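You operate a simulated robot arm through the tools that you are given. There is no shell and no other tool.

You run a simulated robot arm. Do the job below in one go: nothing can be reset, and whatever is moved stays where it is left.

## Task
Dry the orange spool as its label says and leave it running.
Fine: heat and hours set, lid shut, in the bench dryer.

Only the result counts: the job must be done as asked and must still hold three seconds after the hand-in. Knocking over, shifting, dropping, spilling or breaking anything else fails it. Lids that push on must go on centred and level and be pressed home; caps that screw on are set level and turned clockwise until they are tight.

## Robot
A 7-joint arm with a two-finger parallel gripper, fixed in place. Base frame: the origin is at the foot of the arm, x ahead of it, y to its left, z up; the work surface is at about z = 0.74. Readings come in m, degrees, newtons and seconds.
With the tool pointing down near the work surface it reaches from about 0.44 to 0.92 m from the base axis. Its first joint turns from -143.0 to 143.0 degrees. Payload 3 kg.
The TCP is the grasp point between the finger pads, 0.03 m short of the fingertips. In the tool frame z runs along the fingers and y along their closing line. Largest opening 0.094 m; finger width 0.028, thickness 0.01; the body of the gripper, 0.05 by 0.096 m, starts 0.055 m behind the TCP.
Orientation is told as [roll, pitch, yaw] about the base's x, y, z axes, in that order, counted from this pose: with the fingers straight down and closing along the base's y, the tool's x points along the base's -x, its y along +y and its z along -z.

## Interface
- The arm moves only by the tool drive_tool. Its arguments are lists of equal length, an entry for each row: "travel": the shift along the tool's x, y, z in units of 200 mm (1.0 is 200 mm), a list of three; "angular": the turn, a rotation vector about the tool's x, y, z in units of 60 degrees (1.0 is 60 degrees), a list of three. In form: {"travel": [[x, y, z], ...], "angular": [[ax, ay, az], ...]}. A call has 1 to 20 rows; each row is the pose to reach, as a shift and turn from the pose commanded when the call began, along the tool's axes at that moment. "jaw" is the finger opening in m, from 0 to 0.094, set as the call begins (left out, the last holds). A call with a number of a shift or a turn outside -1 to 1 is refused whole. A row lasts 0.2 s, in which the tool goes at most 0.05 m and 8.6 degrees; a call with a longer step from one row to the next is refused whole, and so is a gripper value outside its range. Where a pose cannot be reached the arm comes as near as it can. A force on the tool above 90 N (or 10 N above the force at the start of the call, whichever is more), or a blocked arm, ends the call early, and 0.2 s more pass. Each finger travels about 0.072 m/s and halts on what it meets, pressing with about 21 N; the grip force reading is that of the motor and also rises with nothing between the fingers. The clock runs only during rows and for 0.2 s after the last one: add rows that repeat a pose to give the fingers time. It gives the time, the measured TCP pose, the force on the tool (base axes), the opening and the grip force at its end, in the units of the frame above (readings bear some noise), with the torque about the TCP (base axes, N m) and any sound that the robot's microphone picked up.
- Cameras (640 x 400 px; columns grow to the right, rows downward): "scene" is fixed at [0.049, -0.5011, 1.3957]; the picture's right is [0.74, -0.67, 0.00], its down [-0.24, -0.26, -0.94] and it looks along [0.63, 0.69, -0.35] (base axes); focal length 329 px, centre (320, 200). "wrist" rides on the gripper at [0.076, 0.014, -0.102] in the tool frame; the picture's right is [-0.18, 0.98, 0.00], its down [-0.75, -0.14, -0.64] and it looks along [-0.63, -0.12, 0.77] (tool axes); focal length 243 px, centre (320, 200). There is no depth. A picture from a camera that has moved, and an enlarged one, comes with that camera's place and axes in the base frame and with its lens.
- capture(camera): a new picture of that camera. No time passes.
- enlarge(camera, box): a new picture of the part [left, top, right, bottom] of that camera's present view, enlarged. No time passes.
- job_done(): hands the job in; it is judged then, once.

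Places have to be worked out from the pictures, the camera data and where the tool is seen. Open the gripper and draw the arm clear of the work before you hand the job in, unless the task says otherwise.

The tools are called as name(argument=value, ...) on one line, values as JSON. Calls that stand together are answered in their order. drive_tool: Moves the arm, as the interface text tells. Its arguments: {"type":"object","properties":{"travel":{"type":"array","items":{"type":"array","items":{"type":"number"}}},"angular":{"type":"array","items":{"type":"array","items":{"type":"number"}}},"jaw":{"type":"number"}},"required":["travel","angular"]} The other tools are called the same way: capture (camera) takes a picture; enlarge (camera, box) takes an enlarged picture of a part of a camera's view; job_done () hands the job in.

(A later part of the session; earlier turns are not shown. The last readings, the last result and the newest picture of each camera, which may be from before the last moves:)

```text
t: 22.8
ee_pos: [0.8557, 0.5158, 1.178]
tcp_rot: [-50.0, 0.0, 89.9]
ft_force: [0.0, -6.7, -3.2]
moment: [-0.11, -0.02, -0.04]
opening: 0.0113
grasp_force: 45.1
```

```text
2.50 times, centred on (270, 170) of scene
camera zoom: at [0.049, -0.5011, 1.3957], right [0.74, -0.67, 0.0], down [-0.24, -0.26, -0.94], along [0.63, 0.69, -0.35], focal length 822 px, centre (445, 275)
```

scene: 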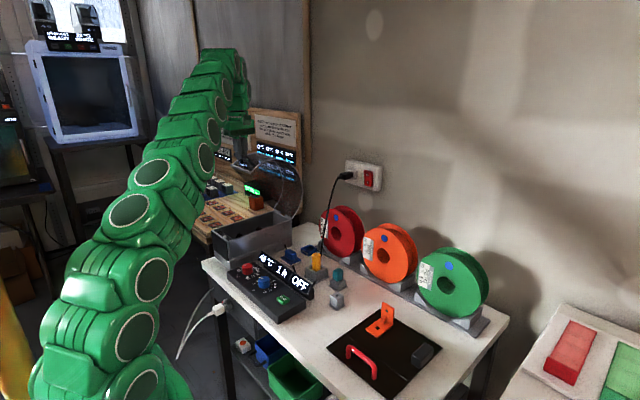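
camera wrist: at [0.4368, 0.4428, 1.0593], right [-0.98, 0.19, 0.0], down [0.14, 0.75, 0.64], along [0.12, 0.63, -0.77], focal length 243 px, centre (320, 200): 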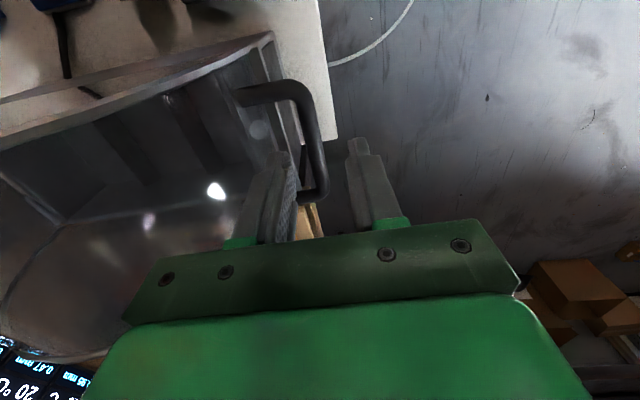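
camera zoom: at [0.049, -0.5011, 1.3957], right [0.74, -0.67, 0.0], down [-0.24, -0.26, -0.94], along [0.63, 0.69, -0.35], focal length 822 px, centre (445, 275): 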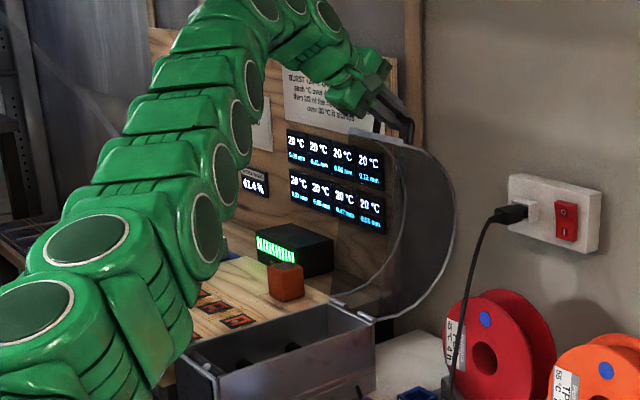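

No stop felt yet at ~102°. I ease on in smaller steps to look for the lid's rear stop.

drive_tool(travel=[[0, -0.0224, 0.0644], [0, -0.0448, 0.1288], [0, -0.0448, 0.1288]], angular=[[0, 0, 0], [0, 0, 0], [0, 0, 0]])

enlarge(camera="scene", box=[240, 90, 380, 250])

```text
t: 23.6
ee_pos: [0.8714, 0.5149, 1.1729]
tcp_rot: [-50.3, -0.1, 90.0]
ft_force: [9.2, 4.3, 20.4]
moment: [-0.27, -0.5, -0.15]
opening: 0.0116
grasp_force: 44.3
out of reach, approached as far as the arm can: row 2, 3
```

```text
2.50 times, centred on (310, 170) of scene
camera zoom: at [0.049, -0.5011, 1.3957], right [0.74, -0.67, 0.0], down [-0.24, -0.26, -0.94], along [0.63, 0.69, -0.35], focal length 822 px, centre (345, 275)
```

zoom: 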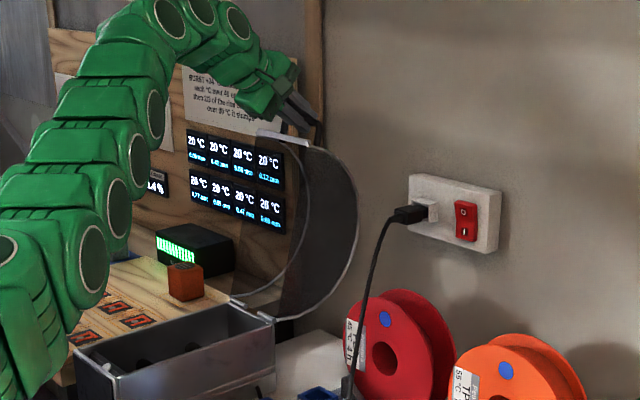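

The reach limit is at about 104°, well past the lid's balance point. I open the jaw slightly (22 mm) to see whether the lid stays, before withdrawing.

drive_tool(travel=[[0, 0, 0], [0, 0, 0], [0, 0, 0]], angular=[[0, 0, 0], [0, 0, 0], [0, 0, 0]], jaw=0.022)

enlarge(camera="scene", box=[240, 90, 380, 250])

capture(camera="wrist")

```text
t: 24.4
ee_pos: [0.8726, 0.5139, 1.1692]
tcp_rot: [-50.0, 0.0, 89.9]
ft_force: [-0.3, 0.3, 0.1]
moment: [0.01, 0.03, 0.0]
opening: 0.0223
grasp_force: 0.1
```

```text
2.50 times, centred on (310, 170) of scene
camera zoom: at [0.049, -0.5011, 1.3957], right [0.74, -0.67, 0.0], down [-0.24, -0.26, -0.94], along [0.63, 0.69, -0.35], focal length 822 px, centre (345, 275)
```

zoom: 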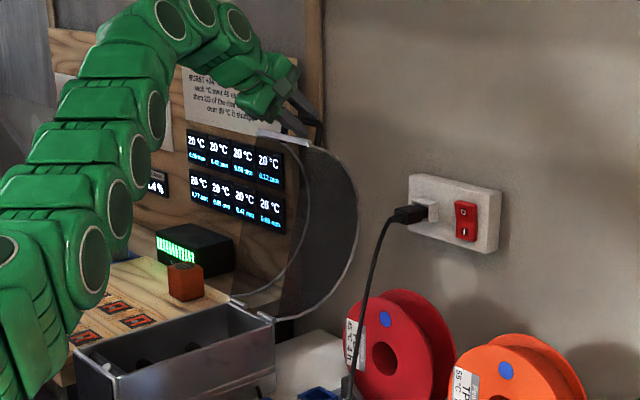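

```text
taken
camera wrist: at [0.7846, 0.4386, 1.2248], right [-0.63, 0.19, -0.75], down [-0.4, 0.75, 0.52], along [0.66, 0.63, -0.4], focal length 243 px, centre (320, 200)
```

wrist: 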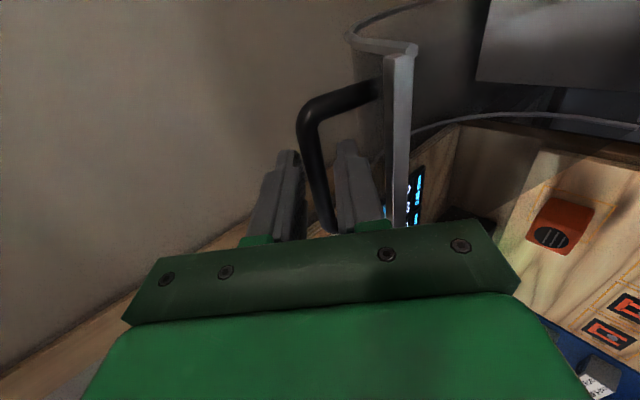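

The lid stays with the pads free of the bar. I withdraw straight back along the fingers and check it still holds.

drive_tool(travel=[[0, 0, -0.1], [0, 0, -0.25], [0, 0, -0.45], [0, 0, -0.65]], angular=[[0, 0, 0], [0, 0, 0], [0, 0, 0], [0, 0, 0]])

enlarge(camera="scene", box=[200, 90, 380, 270])

capture(camera="wrist")

```text
t: 25.4
ee_pos: [0.773, 0.5141, 1.2521]
tcp_rot: [-49.9, 0.1, 89.8]
ft_force: [0.2, -0.4, 0.5]
moment: [-0.03, 0.0, 0.0]
opening: 0.0222
grasp_force: 0.1
```

```text
2.22 times, centred on (290, 180) of scene
camera zoom: at [0.049, -0.5011, 1.3957], right [0.74, -0.67, 0.0], down [-0.24, -0.26, -0.94], along [0.63, 0.69, -0.35], focal length 730 px, centre (387, 244)
```

zoom: 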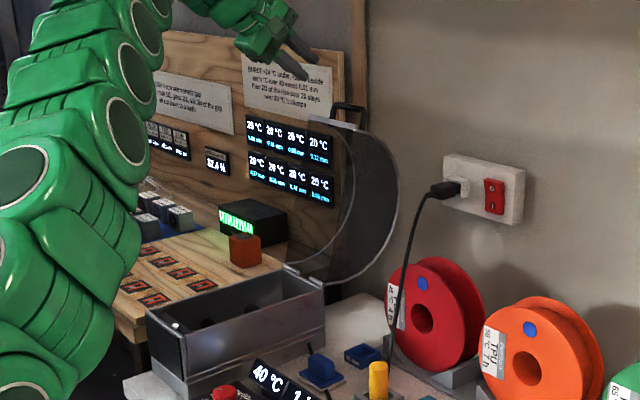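

```text
taken
camera wrist: at [0.6851, 0.4379, 1.3083], right [-0.63, 0.19, -0.75], down [-0.4, 0.76, 0.52], along [0.66, 0.63, -0.4], focal length 243 px, centre (320, 200)
```

wrist: 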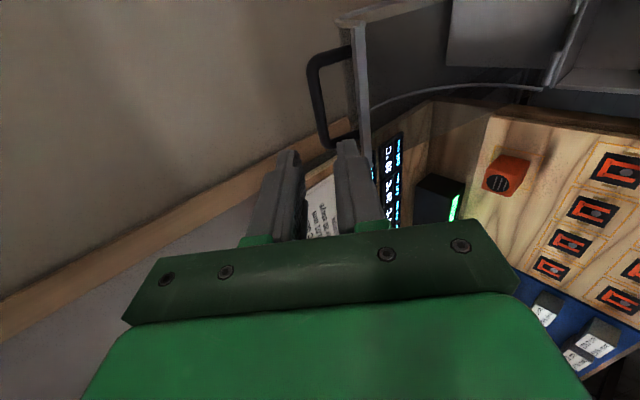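

The lid holds at about 104°. I retreat to a clear spot, bringing the tool back to vertical.

drive_tool(travel=[[0.125, 0.075, -0.1545], [0.25, 0.15, -0.309], [0.375, 0.2255, -0.4635], [0.5, 0.3007, -0.618], [0.625, 0.376, -0.7725], [0.75, 0.451, -0.927]], angular=[[-0.1389, 0, 0], [-0.2778, 0, 0], [-0.4167, 0, 0], [-0.5556, 0, 0], [-0.6944, 0, 0], [-0.8333, 0, 0]], jaw=0.094)

capture(camera="wrist")

capture(camera="scene")

```text
t: 26.8
ee_pos: [0.5768, 0.3587, 1.2759]
tcp_rot: [-1.9, 0.1, 90.0]
ft_force: [0.1, 0.8, -0.2]
moment: [0.0, 0.02, 0.0]
opening: 0.0939
grasp_force: 0.0
out of reach, approached as far as the arm can: row 6
```

```text
taken
camera wrist: at [0.5588, 0.2832, 1.3798], right [-0.98, 0.19, -0.03], down [0.12, 0.75, 0.65], along [0.14, 0.63, -0.76], focal length 243 px, centre (320, 200)
```

wrist: 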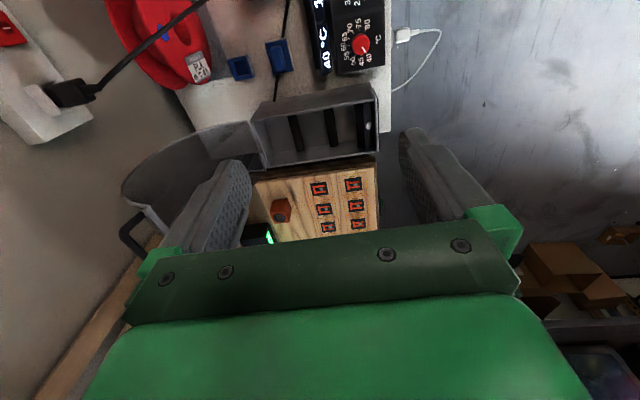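

```text
taken
```

scene: 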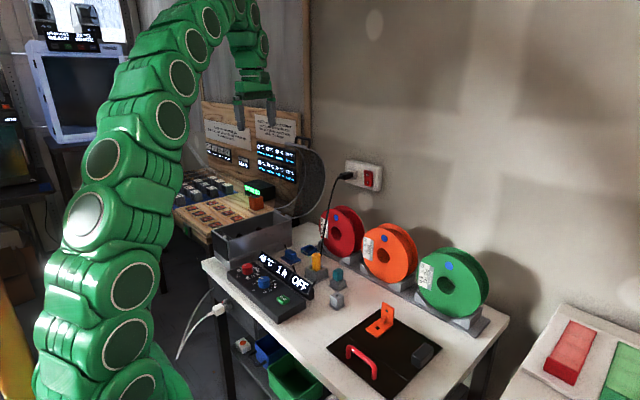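

The open box interior is visible now. I zoom in on it to find where the spool must sit.

enlarge(camera="wrist", box=[230, 60, 410, 190])

enlarge(camera="scene", box=[200, 190, 310, 270])

```text
3.08 times, centred on (320, 125) of wrist
camera zoom: at [0.5588, 0.2832, 1.3798], right [-0.98, 0.19, -0.03], down [0.12, 0.75, 0.65], along [0.14, 0.63, -0.76], focal length 746 px, centre (320, 431)
```

zoom: 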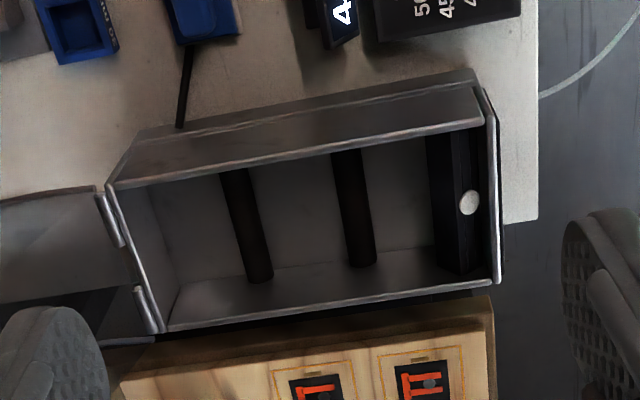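

```text
5.00 times, centred on (255, 230) of scene
camera zoom: at [0.049, -0.5011, 1.3957], right [0.74, -0.67, 0.0], down [-0.24, -0.26, -0.94], along [0.63, 0.69, -0.35], focal length 1643 px, centre (645, 50)
```

zoom: 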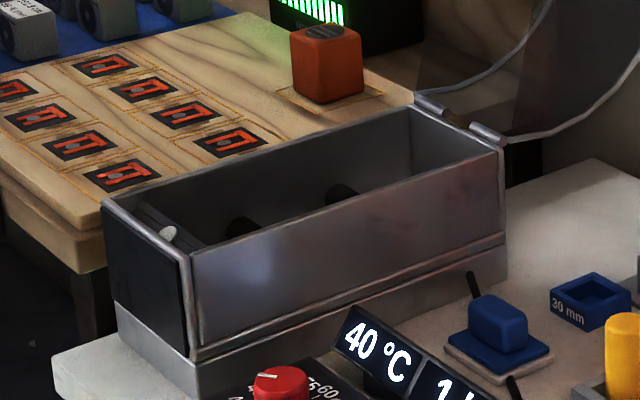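

The box has two rollers (x≈0.683 and 0.595, so the spool centre belongs at x≈0.639, y≈0.516) behind a front compartment. Now I move towards the orange spool, levelling the tool on the way.

drive_tool(travel=[[0.2, 0.03, 0.05], [0.4, 0.06, 0.1], [0.6, 0.09, 0.15], [0.8, 0.12, 0.2], [1.0, 0.15, 0.25]], angular=[[-0.0317, 0, 0], [-0.0317, 0, 0], [-0.0317, 0, 0], [-0.0317, 0, 0], [-0.0317, 0, 0]])

```text
t: 28.0
ee_pos: [0.5468, 0.1583, 1.2265]
tcp_rot: [1.9, 0.0, 90.0]
ft_force: [0.4, 0.0, -0.8]
moment: [-0.02, 0.0, -0.02]
opening: 0.0938
grasp_force: 0.0
```

Roll reads +1.9°, so I undo that and carry on to a viewing spot beside the orange spool.

drive_tool(travel=[[0.19, -0.1, 0.05], [0.38, -0.2, 0.1], [0.57, -0.3, 0.15], [0.76, -0.4, 0.2], [0.95, -0.5, 0.25]], angular=[[0.0317, 0, 0], [0.0317, 0, 0], [0.0317, 0, 0], [0.0317, 0, 0], [0.0317, 0, 0]])

drive_tool(travel=[[0.06, -0.17, 0.09], [0.12, -0.33, 0.19], [0.18, -0.5, 0.29], [0.24, -0.665, 0.38]], angular=[[0, 0, 0], [0, 0, 0], [0, 0, 0], [0, 0, 0]])

capture(camera="wrist")

capture(camera="scene")

```text
t: 29.2
ee_pos: [0.6448, -0.032, 1.1715]
tcp_rot: [0.0, 0.1, 89.9]
ft_force: [0.2, 1.2, 0.1]
moment: [0.02, 0.03, 0.0]
opening: 0.094
grasp_force: 0.1
```

```text
t: 30.2
ee_pos: [0.7791, -0.0789, 1.0955]
tcp_rot: [0.1, -0.1, 89.8]
ft_force: [0.8, 0.7, 0.0]
moment: [-0.02, 0.04, -0.04]
opening: 0.0942
grasp_force: 0.0
```

```text
taken
camera wrist: at [0.7649, -0.1546, 1.1997], right [-0.98, 0.19, 0.0], down [0.14, 0.75, 0.64], along [0.12, 0.63, -0.77], focal length 243 px, centre (320, 200)
```

wrist: 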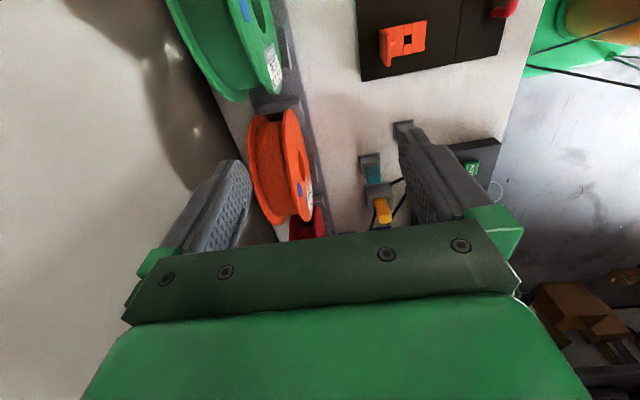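

```text
taken
```

scene: 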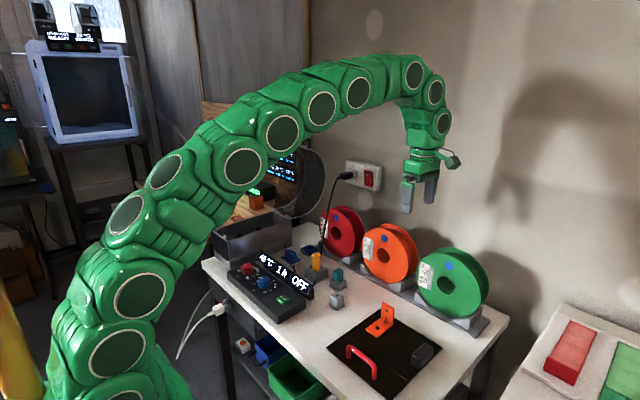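

Good top-side view of the orange spool. I zoom in to measure its width and top.

enlarge(camera="wrist", box=[220, 90, 340, 240])

enlarge(camera="scene", box=[340, 210, 440, 300])

```text
2.67 times, centred on (280, 165) of wrist
camera zoom: at [0.7649, -0.1546, 1.1997], right [-0.98, 0.19, 0.0], down [0.14, 0.75, 0.64], along [0.12, 0.63, -0.77], focal length 647 px, centre (427, 293)
```

zoom: 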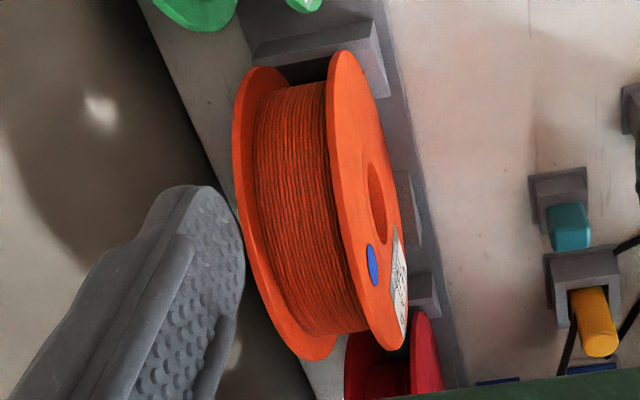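

```text
4.44 times, centred on (390, 255) of scene
camera zoom: at [0.049, -0.5011, 1.3957], right [0.74, -0.67, 0.0], down [-0.24, -0.26, -0.94], along [0.63, 0.69, -0.35], focal length 1460 px, centre (9, -44)
```

zoom: 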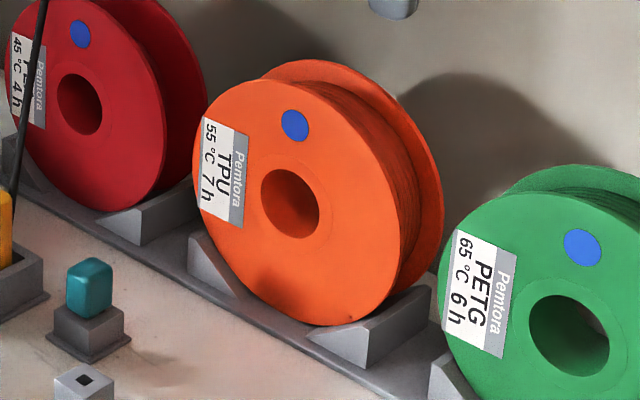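

Spool: centre about (0.865, 0.058, 0.845), radius ≈0.092, flanges at x≈0.838 and 0.891. I move above it with open jaw, fingers closing along x.

drive_tool(travel=[[-0.17, -0.08, 0.055], [-0.34, -0.155, 0.11], [-0.51, -0.23, 0.165], [-0.685, -0.305, 0.225]], angular=[[0, 0, 0], [0, 0, 0], [0, 0, 0], [0, 0, 0]])

drive_tool(travel=[[0, -0.06, 0.12], [0, -0.125, 0.25], [0, -0.125, 0.25]], angular=[[0, 0, 0], [0, 0, 0], [0, 0, 0]])

capture(camera="wrist")

enlarge(camera="scene", box=[330, 160, 450, 300])

```text
t: 31.2
ee_pos: [0.8391, 0.0582, 1.0531]
tcp_rot: [0.0, 0.0, 89.8]
ft_force: [-0.2, -0.2, -0.1]
moment: [0.0, -0.03, 0.02]
opening: 0.0938
grasp_force: 0.1
```

```text
t: 32.0
ee_pos: [0.8644, 0.0579, 1.0014]
tcp_rot: [0.0, 0.1, 89.8]
ft_force: [-0.3, -0.1, 0.3]
moment: [0.04, -0.02, 0.04]
opening: 0.0943
grasp_force: 0.1
```

```text
taken
camera wrist: at [0.8494, -0.0185, 1.1052], right [-0.98, 0.19, 0.0], down [0.14, 0.75, 0.64], along [0.12, 0.63, -0.77], focal length 243 px, centre (320, 200)
```

wrist: 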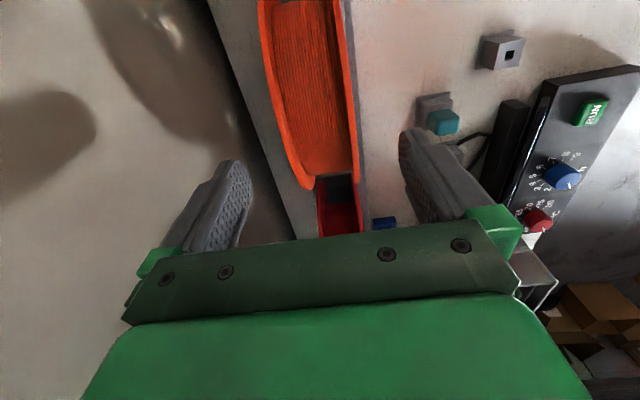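

```text
2.86 times, centred on (390, 230) of scene
camera zoom: at [0.049, -0.5011, 1.3957], right [0.74, -0.67, 0.0], down [-0.24, -0.26, -0.94], along [0.63, 0.69, -0.35], focal length 939 px, centre (120, 114)
```

zoom: 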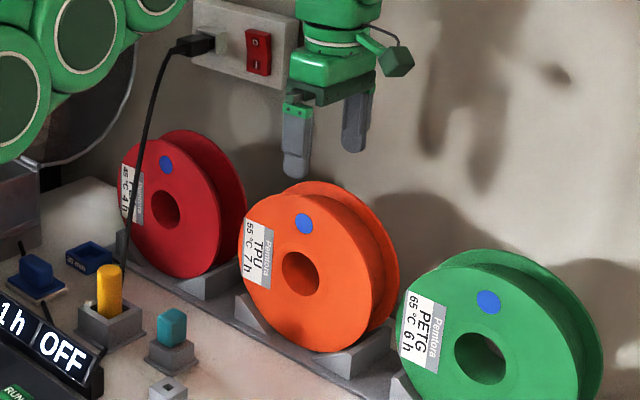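

The fingers straddle the flanges (front ≈0.838, back ≈0.894, tool at 0.8644). I descend about 88 mm.

drive_tool(travel=[[0, -0.0075, 0.15], [0, -0.0075, 0.3], [0, -0.0075, 0.44], [0, -0.0075, 0.44]], angular=[[0, 0, 0], [0, 0, 0], [0, 0, 0], [0, 0, 0]])

capture(camera="wrist")

enlarge(camera="scene", box=[330, 160, 450, 300])

```text
t: 33.0
ee_pos: [0.8642, 0.0586, 0.9123]
tcp_rot: [0.0, 0.0, 89.9]
ft_force: [0.1, -0.1, 0.1]
moment: [0.0, -0.01, 0.02]
opening: 0.094
grasp_force: 0.0
```

```text
taken
camera wrist: at [0.8511, -0.0177, 1.0167], right [-0.98, 0.19, 0.0], down [0.14, 0.75, 0.64], along [0.12, 0.63, -0.77], focal length 243 px, centre (320, 200)
```

wrist: 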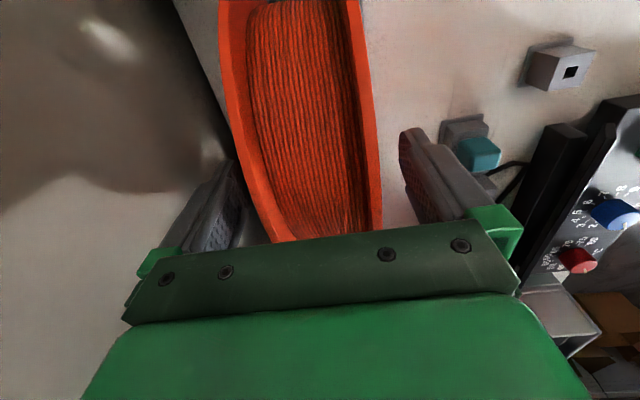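

```text
2.86 times, centred on (390, 230) of scene
camera zoom: at [0.049, -0.5011, 1.3957], right [0.74, -0.67, 0.0], down [-0.24, -0.26, -0.94], along [0.63, 0.69, -0.35], focal length 939 px, centre (120, 114)
```

zoom: 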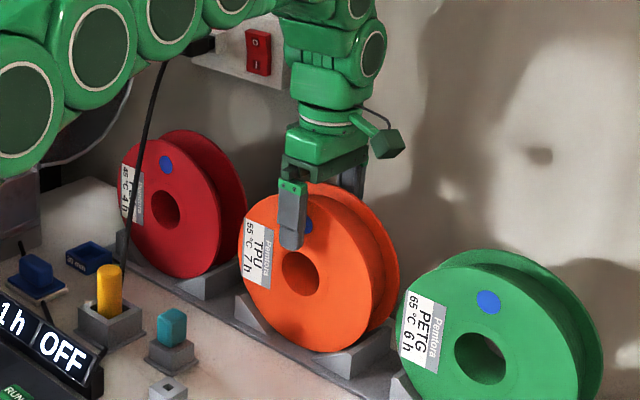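

The spool's rim sits between the pads. I close the jaw on the flanges.

drive_tool(travel=[[0, 0, 0], [0, 0, 0], [0, 0, 0], [0, 0, 0]], angular=[[0, 0, 0], [0, 0, 0], [0, 0, 0], [0, 0, 0]], jaw=0.03)

```text
t: 34.0
ee_pos: [0.8655, 0.0584, 0.9134]
tcp_rot: [0.0, 0.0, 89.8]
ft_force: [-2.2, 0.0, 0.5]
moment: [0.04, 0.14, 0.0]
opening: 0.0603
grasp_force: 20.9
```

Gripped at 60 mm width, well balanced. I lift 20 mm first to check the hold.

drive_tool(travel=[[0, 0, -0.05], [0, 0, -0.1], [0, 0, -0.1]], angular=[[0, 0, 0], [0, 0, 0], [0, 0, 0]], jaw=0.0)

enlarge(camera="scene", box=[330, 160, 450, 300])

```text
t: 34.8
ee_pos: [0.8661, 0.0594, 0.9328]
tcp_rot: [0.0, 0.0, 89.9]
ft_force: [0.7, -0.4, -7.3]
moment: [-0.01, 0.01, 0.01]
opening: 0.0602
grasp_force: 20.9
```

```text
2.86 times, centred on (390, 230) of scene
camera zoom: at [0.049, -0.5011, 1.3957], right [0.74, -0.67, 0.0], down [-0.24, -0.26, -0.94], along [0.63, 0.69, -0.35], focal length 939 px, centre (120, 114)
```

zoom: 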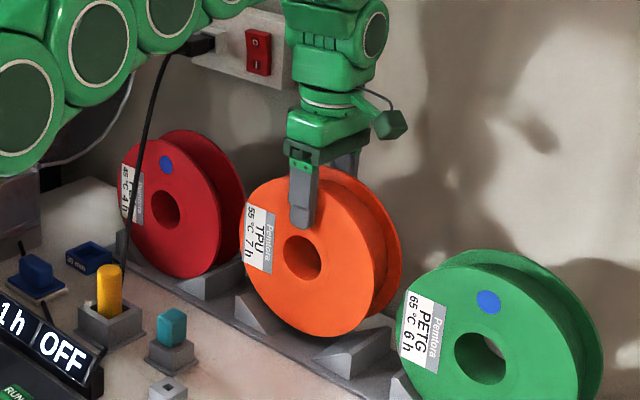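

Held firmly (7.3 N, no moment). I lift clear of the cradle and retreat in −x while rising, before turning.

drive_tool(travel=[[0, 0, -0.175], [0, 0, -0.35], [0, 0.2, -0.45], [0, 0.4, -0.55], [0, 0.6, -0.65], [0, 0.8, -0.75], [0, 1.0, -0.85]], angular=[[0, 0, 0], [0, 0, 0], [0, 0, 0], [0, 0, 0], [0, 0, 0], [0, 0, 0], [0, 0, 0]])

capture(camera="scene")

```text
t: 36.4
ee_pos: [0.6637, 0.0585, 1.1045]
tcp_rot: [0.1, 0.1, 89.8]
ft_force: [0.1, -0.2, -7.8]
moment: [0.03, -0.01, 0.01]
opening: 0.0603
grasp_force: 20.7
```

```text
taken
```

scene: 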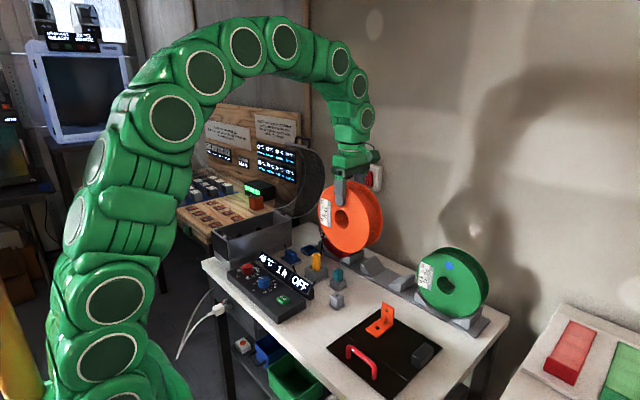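

Clear of everything at this height. I turn the spool about the vertical by 60°, then the remaining 30°.

drive_tool(travel=[[0, 0.04, 0], [0, 0.08, 0], [0, 0.12, 0], [0, 0.16, 0], [0, 0.2, 0], [0, 0.225, 0], [0, 0.25, 0]], angular=[[0, 0, 0.1428], [0, 0, 0.2856], [0, 0, 0.4284], [0, 0, 0.5712], [0, 0, 0.714], [0, 0, 0.8568], [0, 0, 1.0]])

drive_tool(travel=[[0, 0, 0], [0, 0, 0], [0, 0, 0], [0, 0, 0], [0, 0, 0]], angular=[[0, 0, 0.125], [0, 0, 0.25], [0, 0, 0.375], [0, 0, 0.4985], [0, 0, 0.4985]])

capture(camera="scene")

capture(camera="wrist")

```text
t: 38.0
ee_pos: [0.6152, 0.0597, 1.1042]
tcp_rot: [0.1, 0.0, 29.7]
ft_force: [-0.3, -0.4, -7.6]
moment: [-0.02, -0.01, 0.01]
opening: 0.0605
grasp_force: 21.0
```

```text
t: 39.2
ee_pos: [0.6163, 0.0589, 1.1032]
tcp_rot: [0.0, 0.0, -0.1]
ft_force: [0.5, -0.8, -7.4]
moment: [0.03, 0.0, -0.03]
opening: 0.0607
grasp_force: 21.0
```

```text
taken
```

scene: 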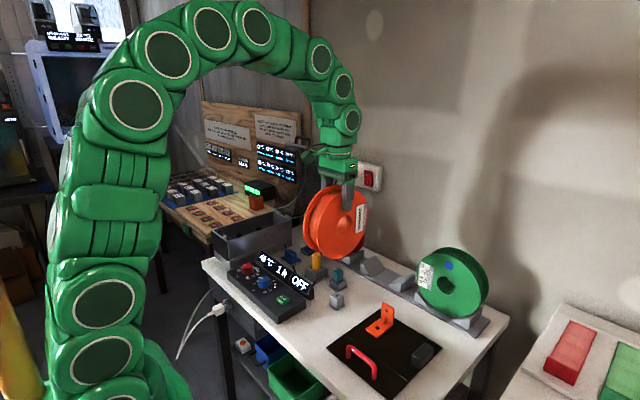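

```text
taken
camera wrist: at [0.5399, 0.0731, 1.2076], right [0.19, 0.98, 0.0], down [0.75, -0.14, 0.64], along [0.63, -0.12, -0.77], focal length 243 px, centre (320, 200)
```

wrist: 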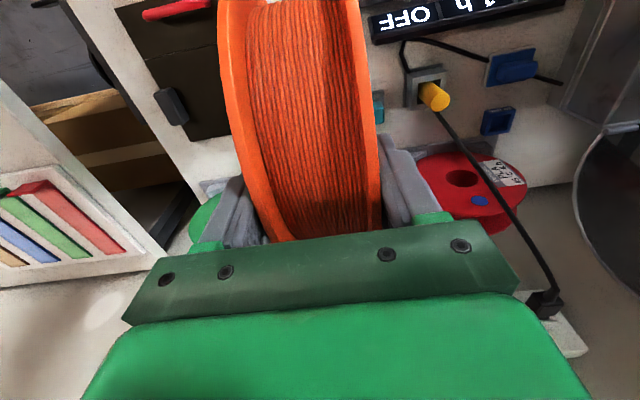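

The spool's axis now lies along y. I cross towards the dryer at x≈0.57 (clear of the cable at x≥0.73) with the spool's bottom at z≈0.94.

drive_tool(travel=[[0.225, 0, 0], [0.225, 0.22, 0], [0.225, 0.44, 0], [0.225, 0.66, 0], [0.225, 0.83, 0], [0.225, 1.0, 0]], angular=[[0, 0, 0], [0, 0, 0], [0, 0, 0], [0, 0, 0], [0, 0, 0], [0, 0, 0]])

drive_tool(travel=[[0, 0.22, 0], [0, 0.44, 0], [0, 0.66, 0], [0, 0.83, 0], [0, 1.0, 0]], angular=[[0, 0, 0], [0, 0, 0], [0, 0, 0], [0, 0, 0], [0, 0, 0]])

capture(camera="scene")

capture(camera="wrist")

```text
t: 40.6
ee_pos: [0.5711, 0.2598, 1.102]
tcp_rot: [0.0, 0.0, 0.0]
ft_force: [-0.9, 0.3, -7.1]
moment: [0.0, 0.03, -0.02]
opening: 0.0604
grasp_force: 21.2
```

```text
t: 41.8
ee_pos: [0.5721, 0.4588, 1.1029]
tcp_rot: [-0.1, 0.0, -0.1]
ft_force: [-0.5, -0.6, -7.9]
moment: [0.0, 0.0, -0.01]
opening: 0.0604
grasp_force: 21.1
```

```text
taken
```

scene: 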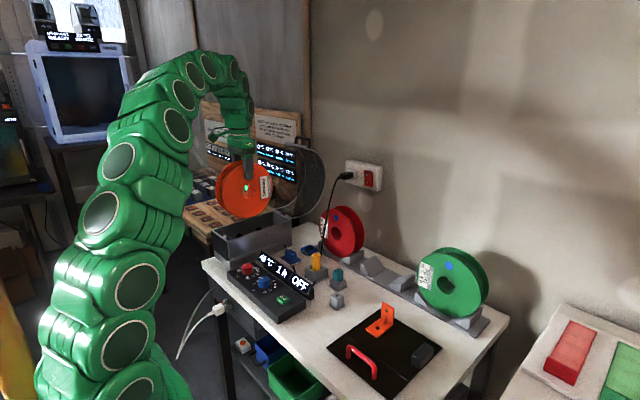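

```text
taken
camera wrist: at [0.4959, 0.4732, 1.2075], right [0.19, 0.98, 0.0], down [0.75, -0.14, 0.64], along [0.63, -0.12, -0.77], focal length 243 px, centre (320, 200)
```

wrist: 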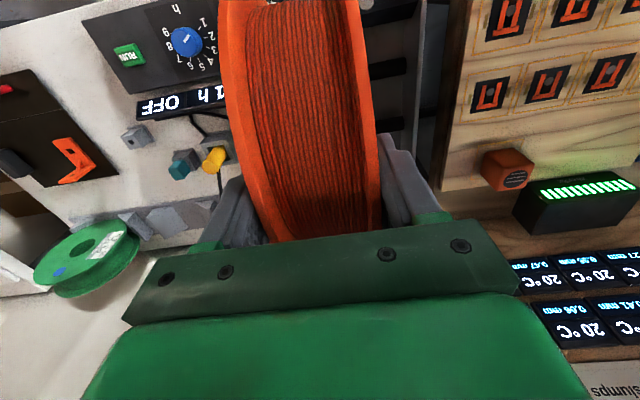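

I zoom in on the box beside the spool to refine wall and roller positions before lowering.

enlarge(camera="wrist", box=[340, 0, 480, 200])

enlarge(camera="scene", box=[190, 150, 320, 280])

```text
2.00 times, centred on (410, 100) of wrist
camera zoom: at [0.4959, 0.4732, 1.2075], right [0.19, 0.98, 0.0], down [0.75, -0.14, 0.64], along [0.63, -0.12, -0.77], focal length 485 px, centre (140, 400)
```

zoom: 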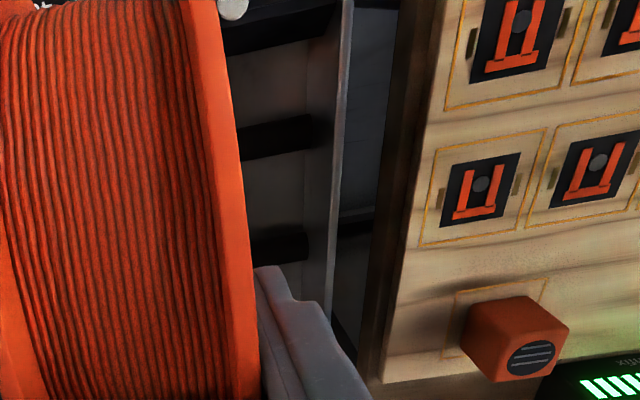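

```text
3.08 times, centred on (255, 215) of scene
camera zoom: at [0.049, -0.5011, 1.3957], right [0.74, -0.67, 0.0], down [-0.24, -0.26, -0.94], along [0.63, 0.69, -0.35], focal length 1011 px, centre (520, 154)
```

zoom: 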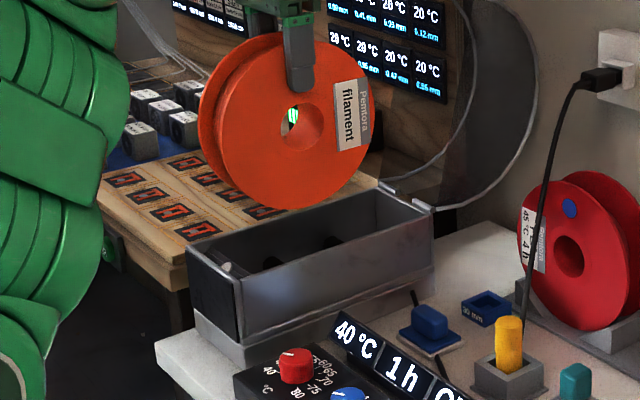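

Box centre refines to y≈0.520 and the roller midpoint to x≈0.637. I move the spool over that point with its bottom still above the rim.

drive_tool(travel=[[-0.108, 0.102, 0.038], [-0.217, 0.203, 0.077], [-0.325, 0.306, 0.115], [-0.325, 0.306, 0.115]], angular=[[0, 0, 0], [0, 0, 0], [0, 0, 0], [0, 0, 0]])

capture(camera="wrist")

enlarge(camera="scene", box=[190, 150, 320, 280])

```text
t: 42.8
ee_pos: [0.6361, 0.5191, 1.0812]
tcp_rot: [0.0, 0.1, -0.1]
ft_force: [0.5, -0.5, -7.6]
moment: [-0.03, 0.03, 0.0]
opening: 0.0605
grasp_force: 21.1
```

```text
taken
camera wrist: at [0.5597, 0.5343, 1.1848], right [0.19, 0.98, 0.0], down [0.75, -0.14, 0.64], along [0.63, -0.12, -0.77], focal length 243 px, centre (320, 200)
```

wrist: 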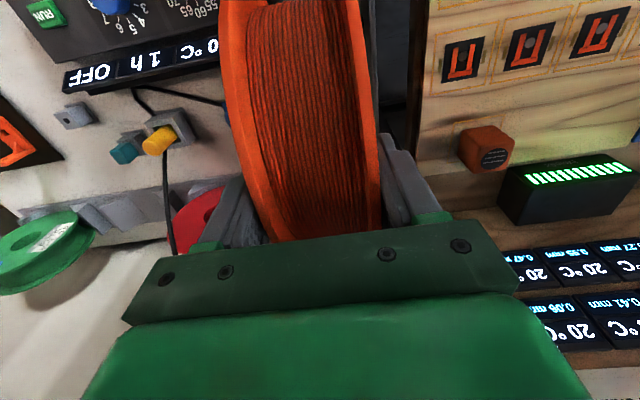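

```text
3.08 times, centred on (255, 215) of scene
camera zoom: at [0.049, -0.5011, 1.3957], right [0.74, -0.67, 0.0], down [-0.24, -0.26, -0.94], along [0.63, 0.69, -0.35], focal length 1011 px, centre (520, 154)
```

zoom: 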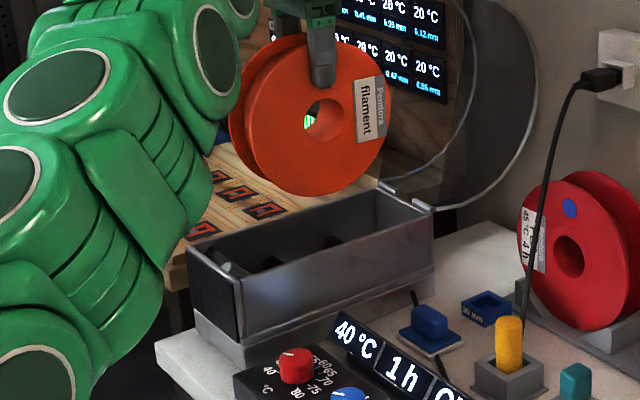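

Alignment looks good from both views (about 25 mm margin each side). I lower 70 mm into the box and check.

drive_tool(travel=[[0, 0, 0.1], [0, 0, 0.2], [0, 0, 0.3], [0, 0, 0.35], [0, 0, 0.35]], angular=[[0, 0, 0], [0, 0, 0], [0, 0, 0], [0, 0, 0], [0, 0, 0]])

enlarge(camera="scene", box=[190, 150, 320, 280])

capture(camera="wrist")

```text
t: 44.0
ee_pos: [0.6356, 0.5199, 1.011]
tcp_rot: [0.0, 0.0, 0.0]
ft_force: [-0.3, 0.0, -7.7]
moment: [0.0, 0.04, -0.03]
opening: 0.0602
grasp_force: 20.9
```

```text
3.08 times, centred on (255, 215) of scene
camera zoom: at [0.049, -0.5011, 1.3957], right [0.74, -0.67, 0.0], down [-0.24, -0.26, -0.94], along [0.63, 0.69, -0.35], focal length 1011 px, centre (520, 154)
```

zoom: 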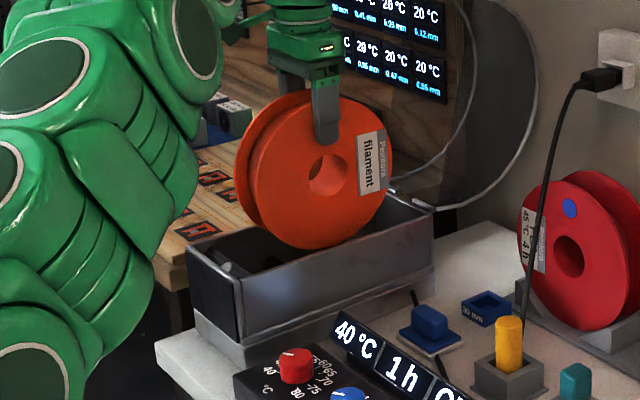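

```text
taken
camera wrist: at [0.5596, 0.5349, 1.1145], right [0.18, 0.98, 0.0], down [0.75, -0.14, 0.64], along [0.63, -0.12, -0.77], focal length 243 px, centre (320, 200)
```

wrist: 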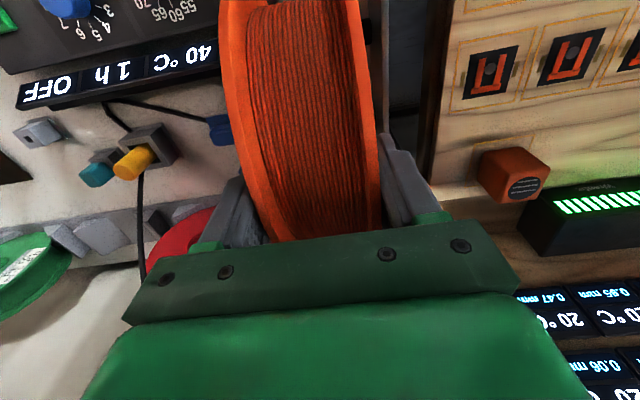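

The spool is entering the box centred. I lower another 20 mm slowly and read the weight.

drive_tool(travel=[[0, 0, 0.025], [0, 0, 0.05], [0, 0, 0.075], [0, 0, 0.1]], angular=[[0, 0, 0], [0, 0, 0], [0, 0, 0], [0, 0, 0]])

```text
t: 45.0
ee_pos: [0.6369, 0.521, 0.9906]
tcp_rot: [0.0, -0.1, 0.0]
ft_force: [0.8, 0.6, -8.0]
moment: [0.0, 0.03, 0.0]
opening: 0.0605
grasp_force: 21.1
```

Still hanging free (−8 N). I go on in 4 mm steps.

drive_tool(travel=[[0, 0, 0.02], [0, 0, 0.04], [0, 0, 0.06]], angular=[[0, 0, 0], [0, 0, 0], [0, 0, 0]])

```text
t: 45.8
ee_pos: [0.6361, 0.5212, 0.9795]
tcp_rot: [-0.1, 0.0, 0.0]
ft_force: [1.7, -0.2, -7.7]
moment: [0.0, 0.02, 0.02]
opening: 0.0604
grasp_force: 20.9
```

drive_tool(travel=[[0, 0, 0.015], [0, 0, 0.03], [0, 0, 0.045]], angular=[[0, 0, 0], [0, 0, 0], [0, 0, 0]])

enlarge(camera="scene", box=[190, 150, 320, 280])

```text
t: 46.6
ee_pos: [0.6364, 0.5197, 0.9699]
tcp_rot: [0.0, 0.0, 0.0]
ft_force: [1.1, 0.7, -8.0]
moment: [-0.01, 0.0, 0.02]
opening: 0.0603
grasp_force: 20.4
```

```text
3.08 times, centred on (255, 215) of scene
camera zoom: at [0.049, -0.5011, 1.3957], right [0.74, -0.67, 0.0], down [-0.24, -0.26, -0.94], along [0.63, 0.69, -0.35], focal length 1011 px, centre (520, 154)
```

zoom: 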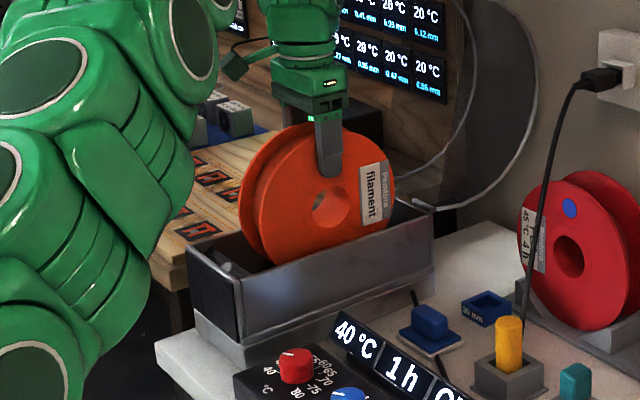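

No contact yet; spool bottom is at about z 0.81. I continue slowly.

drive_tool(travel=[[0, 0, 0.015], [0, 0, 0.03], [0, 0, 0.045]], angular=[[0, 0, 0], [0, 0, 0], [0, 0, 0]])

```text
t: 47.4
ee_pos: [0.6361, 0.5203, 0.9626]
tcp_rot: [0.1, -0.1, -0.1]
ft_force: [6.0, -1.0, 14.9]
moment: [-0.17, 0.0, 0.09]
opening: 0.0607
grasp_force: 21.8
```

Contact: the rollers now carry the spool (force flipped to +15 N). I ease up 1 mm and open the jaw.

drive_tool(travel=[[-0.005, 0, -0.005], [-0.005, 0, -0.005]], angular=[[0, 0, 0], [0, 0, 0]])

drive_tool(travel=[[0, 0, 0], [0, 0, 0], [0, 0, 0]], angular=[[0, 0, 0], [0, 0, 0], [0, 0, 0]], jaw=0.09)

enlarge(camera="scene", box=[190, 150, 320, 280])

```text
t: 48.0
ee_pos: [0.6357, 0.5206, 0.9618]
tcp_rot: [0.0, 0.1, 0.0]
ft_force: [1.2, 0.1, 0.6]
moment: [0.19, 0.11, -0.05]
opening: 0.0603
grasp_force: 21.4
```

```text
t: 48.8
ee_pos: [0.6375, 0.5196, 0.9616]
tcp_rot: [0.1, 0.0, 0.0]
ft_force: [0.0, 0.1, 0.1]
moment: [-0.01, -0.03, -0.02]
opening: 0.09
grasp_force: 0.2
```

```text
3.08 times, centred on (255, 215) of scene
camera zoom: at [0.049, -0.5011, 1.3957], right [0.74, -0.67, 0.0], down [-0.24, -0.26, -0.94], along [0.63, 0.69, -0.35], focal length 1011 px, centre (520, 154)
```

zoom: 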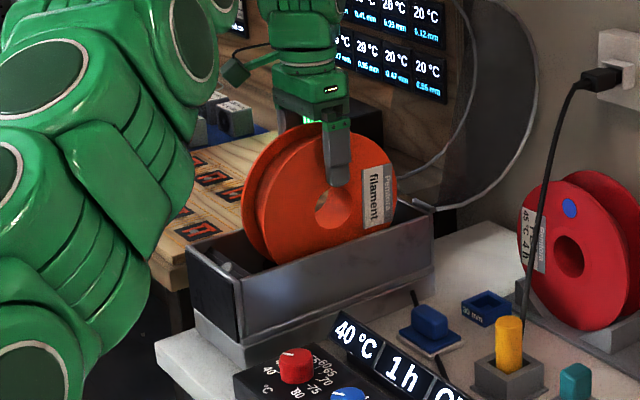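

The spool rests on the rollers, released. I rise straight up, clear of it.

drive_tool(travel=[[0, 0, -0.1], [0, 0, -0.25], [0, 0, -0.45], [0, 0, -0.6]], angular=[[0, 0, 0], [0, 0, 0], [0, 0, 0], [0, 0, 0]])

enlarge(camera="scene", box=[190, 150, 320, 280])

capture(camera="wrist")

```text
t: 49.8
ee_pos: [0.6374, 0.5205, 1.0831]
tcp_rot: [-0.1, 0.0, 0.1]
ft_force: [-0.1, -0.7, -0.9]
moment: [-0.01, 0.01, 0.01]
opening: 0.0902
grasp_force: 0.1
```

```text
3.08 times, centred on (255, 215) of scene
camera zoom: at [0.049, -0.5011, 1.3957], right [0.74, -0.67, 0.0], down [-0.24, -0.26, -0.94], along [0.63, 0.69, -0.35], focal length 1011 px, centre (520, 154)
```

zoom: 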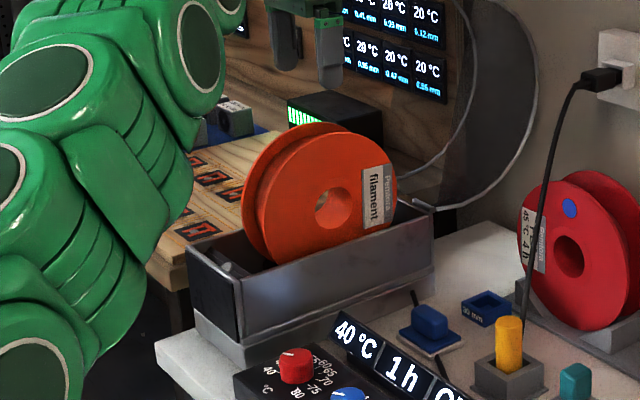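

```text
taken
camera wrist: at [0.5612, 0.5353, 1.1865], right [0.18, 0.98, 0.0], down [0.75, -0.14, 0.64], along [0.63, -0.12, -0.77], focal length 243 px, centre (320, 200)
```

wrist: 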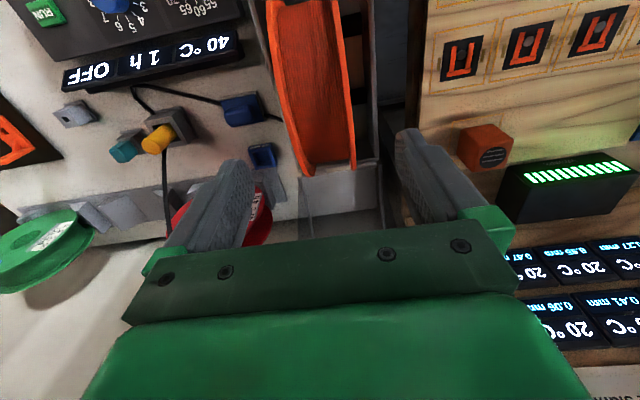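

The spool sits upright on the rollers. Next is the lid: I withdraw to a clear spot and turn to yaw 90 again to retrace the opening motion in reverse.

drive_tool(travel=[[0.05, -0.11, -0.105], [0.1, -0.22, -0.21], [0.145, -0.335, -0.315], [0.19, -0.445, -0.42], [0.24, -0.56, -0.525], [0.29, -0.67, -0.63], [0.335, -0.78, -0.735]], angular=[[0, 0, -0.1428], [0, 0, -0.2856], [0, 0, -0.4284], [0, 0, -0.5712], [0, 0, -0.714], [0, 0, -0.8568], [0, 0, -1.0]], jaw=0.03)

drive_tool(travel=[[0, 0, 0], [0, 0, 0], [0, 0, 0], [0, 0, 0]], angular=[[0, 0, -0.125], [0, 0, -0.25], [0, 0, -0.375], [0, 0, -0.5]])

capture(camera="wrist")

capture(camera="scene")

```text
t: 51.4
ee_pos: [0.5708, 0.3635, 1.2298]
tcp_rot: [0.0, 0.1, 60.1]
ft_force: [-0.1, 0.4, 0.0]
moment: [0.0, -0.02, -0.03]
opening: 0.03
grasp_force: 0.1
```

```text
t: 52.4
ee_pos: [0.5699, 0.3641, 1.2297]
tcp_rot: [0.0, 0.1, 90.1]
ft_force: [-0.5, 0.2, 0.3]
moment: [0.0, 0.05, 0.01]
opening: 0.0299
grasp_force: 0.1
```

```text
taken
camera wrist: at [0.5562, 0.2879, 1.3326], right [-0.98, 0.18, 0.0], down [0.14, 0.75, 0.64], along [0.12, 0.63, -0.77], focal length 243 px, centre (320, 200)
```

wrist: 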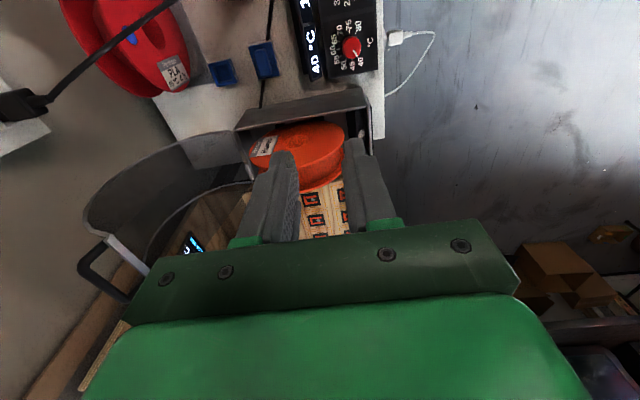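

```text
taken
```

scene: 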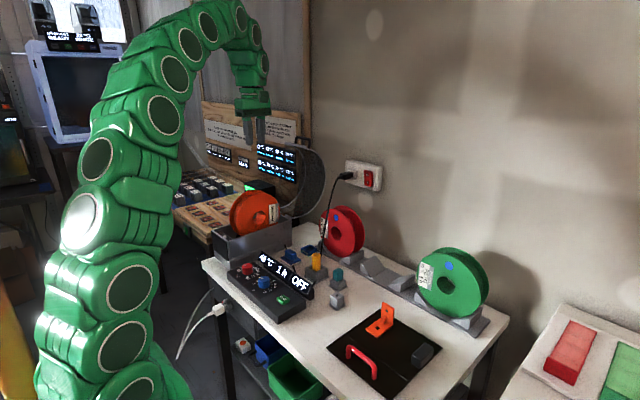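

The handle is still where I left it. I approach the pre-grasp pose, tilting the tool 50° on the way.

drive_tool(travel=[[-0.125, -0.1667, -0.018], [-0.25, -0.3333, -0.037], [-0.375, -0.5, -0.055], [-0.5, -0.6667, -0.073], [-0.625, -0.8333, -0.092], [-0.75, -1.0, -0.11]], angular=[[0.1389, 0, 0], [0.2778, 0, 0], [0.4167, 0, 0], [0.5556, 0, 0], [0.6944, 0, 0], [0.8333, 0, 0]])

capture(camera="wrist")

enlarge(camera="scene", box=[230, 80, 370, 220])

```text
t: 53.8
ee_pos: [0.7699, 0.5138, 1.2504]
tcp_rot: [-50.2, -0.1, 89.9]
ft_force: [-0.1, -0.1, 0.0]
moment: [0.04, 0.02, -0.02]
opening: 0.0299
grasp_force: 0.0
```

```text
taken
camera wrist: at [0.6824, 0.4371, 1.3069], right [-0.63, 0.19, -0.75], down [-0.4, 0.75, 0.52], along [0.67, 0.63, -0.4], focal length 243 px, centre (320, 200)
```

wrist: 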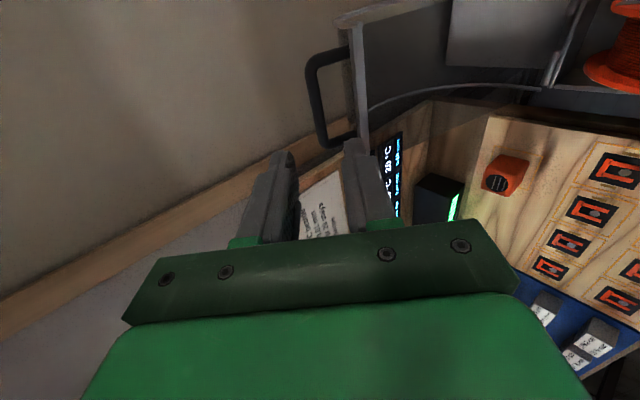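

```text
2.86 times, centred on (300, 150) of scene
camera zoom: at [0.049, -0.5011, 1.3957], right [0.74, -0.67, 0.0], down [-0.24, -0.26, -0.94], along [0.63, 0.69, -0.35], focal length 939 px, centre (377, 343)
```

zoom: 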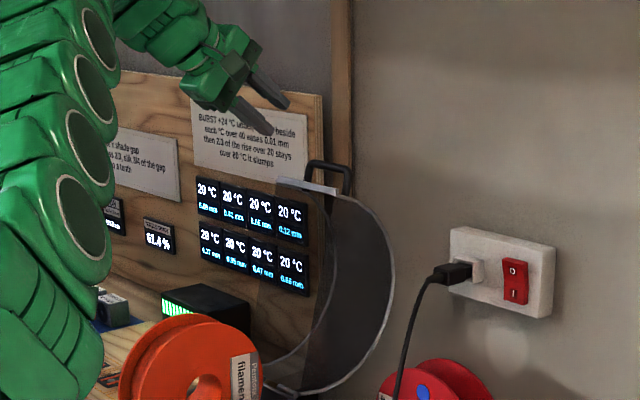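

The handle is unchanged from when I let go. I advance along the fingers to straddle the bar again.

drive_tool(travel=[[0, -0.017, 0.2], [0, -0.017, 0.4], [0, -0.017, 0.55], [0, -0.017, 0.65]], angular=[[0, 0, 0], [0, 0, 0], [0, 0, 0], [0, 0, 0]])

capture(camera="wrist")

enlarge(camera="scene", box=[260, 100, 340, 180])

```text
t: 54.8
ee_pos: [0.8722, 0.5141, 1.1695]
tcp_rot: [-50.0, 0.0, 90.0]
ft_force: [-0.2, -0.6, -0.7]
moment: [0.01, 0.02, 0.0]
opening: 0.0299
grasp_force: 0.0
```

```text
taken
camera wrist: at [0.7845, 0.4375, 1.225], right [-0.63, 0.18, -0.75], down [-0.4, 0.75, 0.52], along [0.66, 0.63, -0.4], focal length 243 px, centre (320, 200)
```

wrist: 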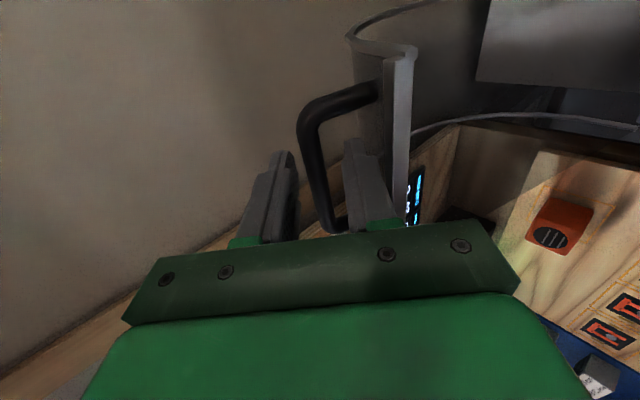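

```text
5.00 times, centred on (300, 140) of scene
camera zoom: at [0.049, -0.5011, 1.3957], right [0.74, -0.67, 0.0], down [-0.24, -0.26, -0.94], along [0.63, 0.69, -0.35], focal length 1643 px, centre (420, 500)
```

zoom: 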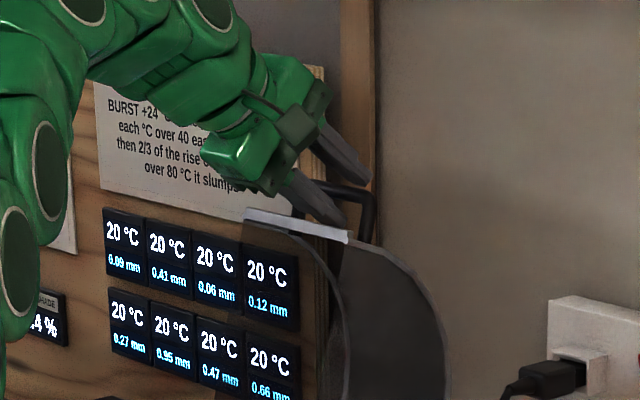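

The bar is between the pads, slightly nearer the lid-side finger. I close and then centre by the force reading.

drive_tool(travel=[[0, 0, 0], [0, 0, 0], [0, 0, 0]], angular=[[0, 0, 0], [0, 0, 0], [0, 0, 0]], jaw=0.0)

```text
t: 55.6
ee_pos: [0.8707, 0.5142, 1.1717]
tcp_rot: [-50.3, -0.1, 90.0]
ft_force: [10.1, 7.6, 25.0]
moment: [-0.13, -0.53, 0.03]
opening: 0.0115
grasp_force: 44.5
```

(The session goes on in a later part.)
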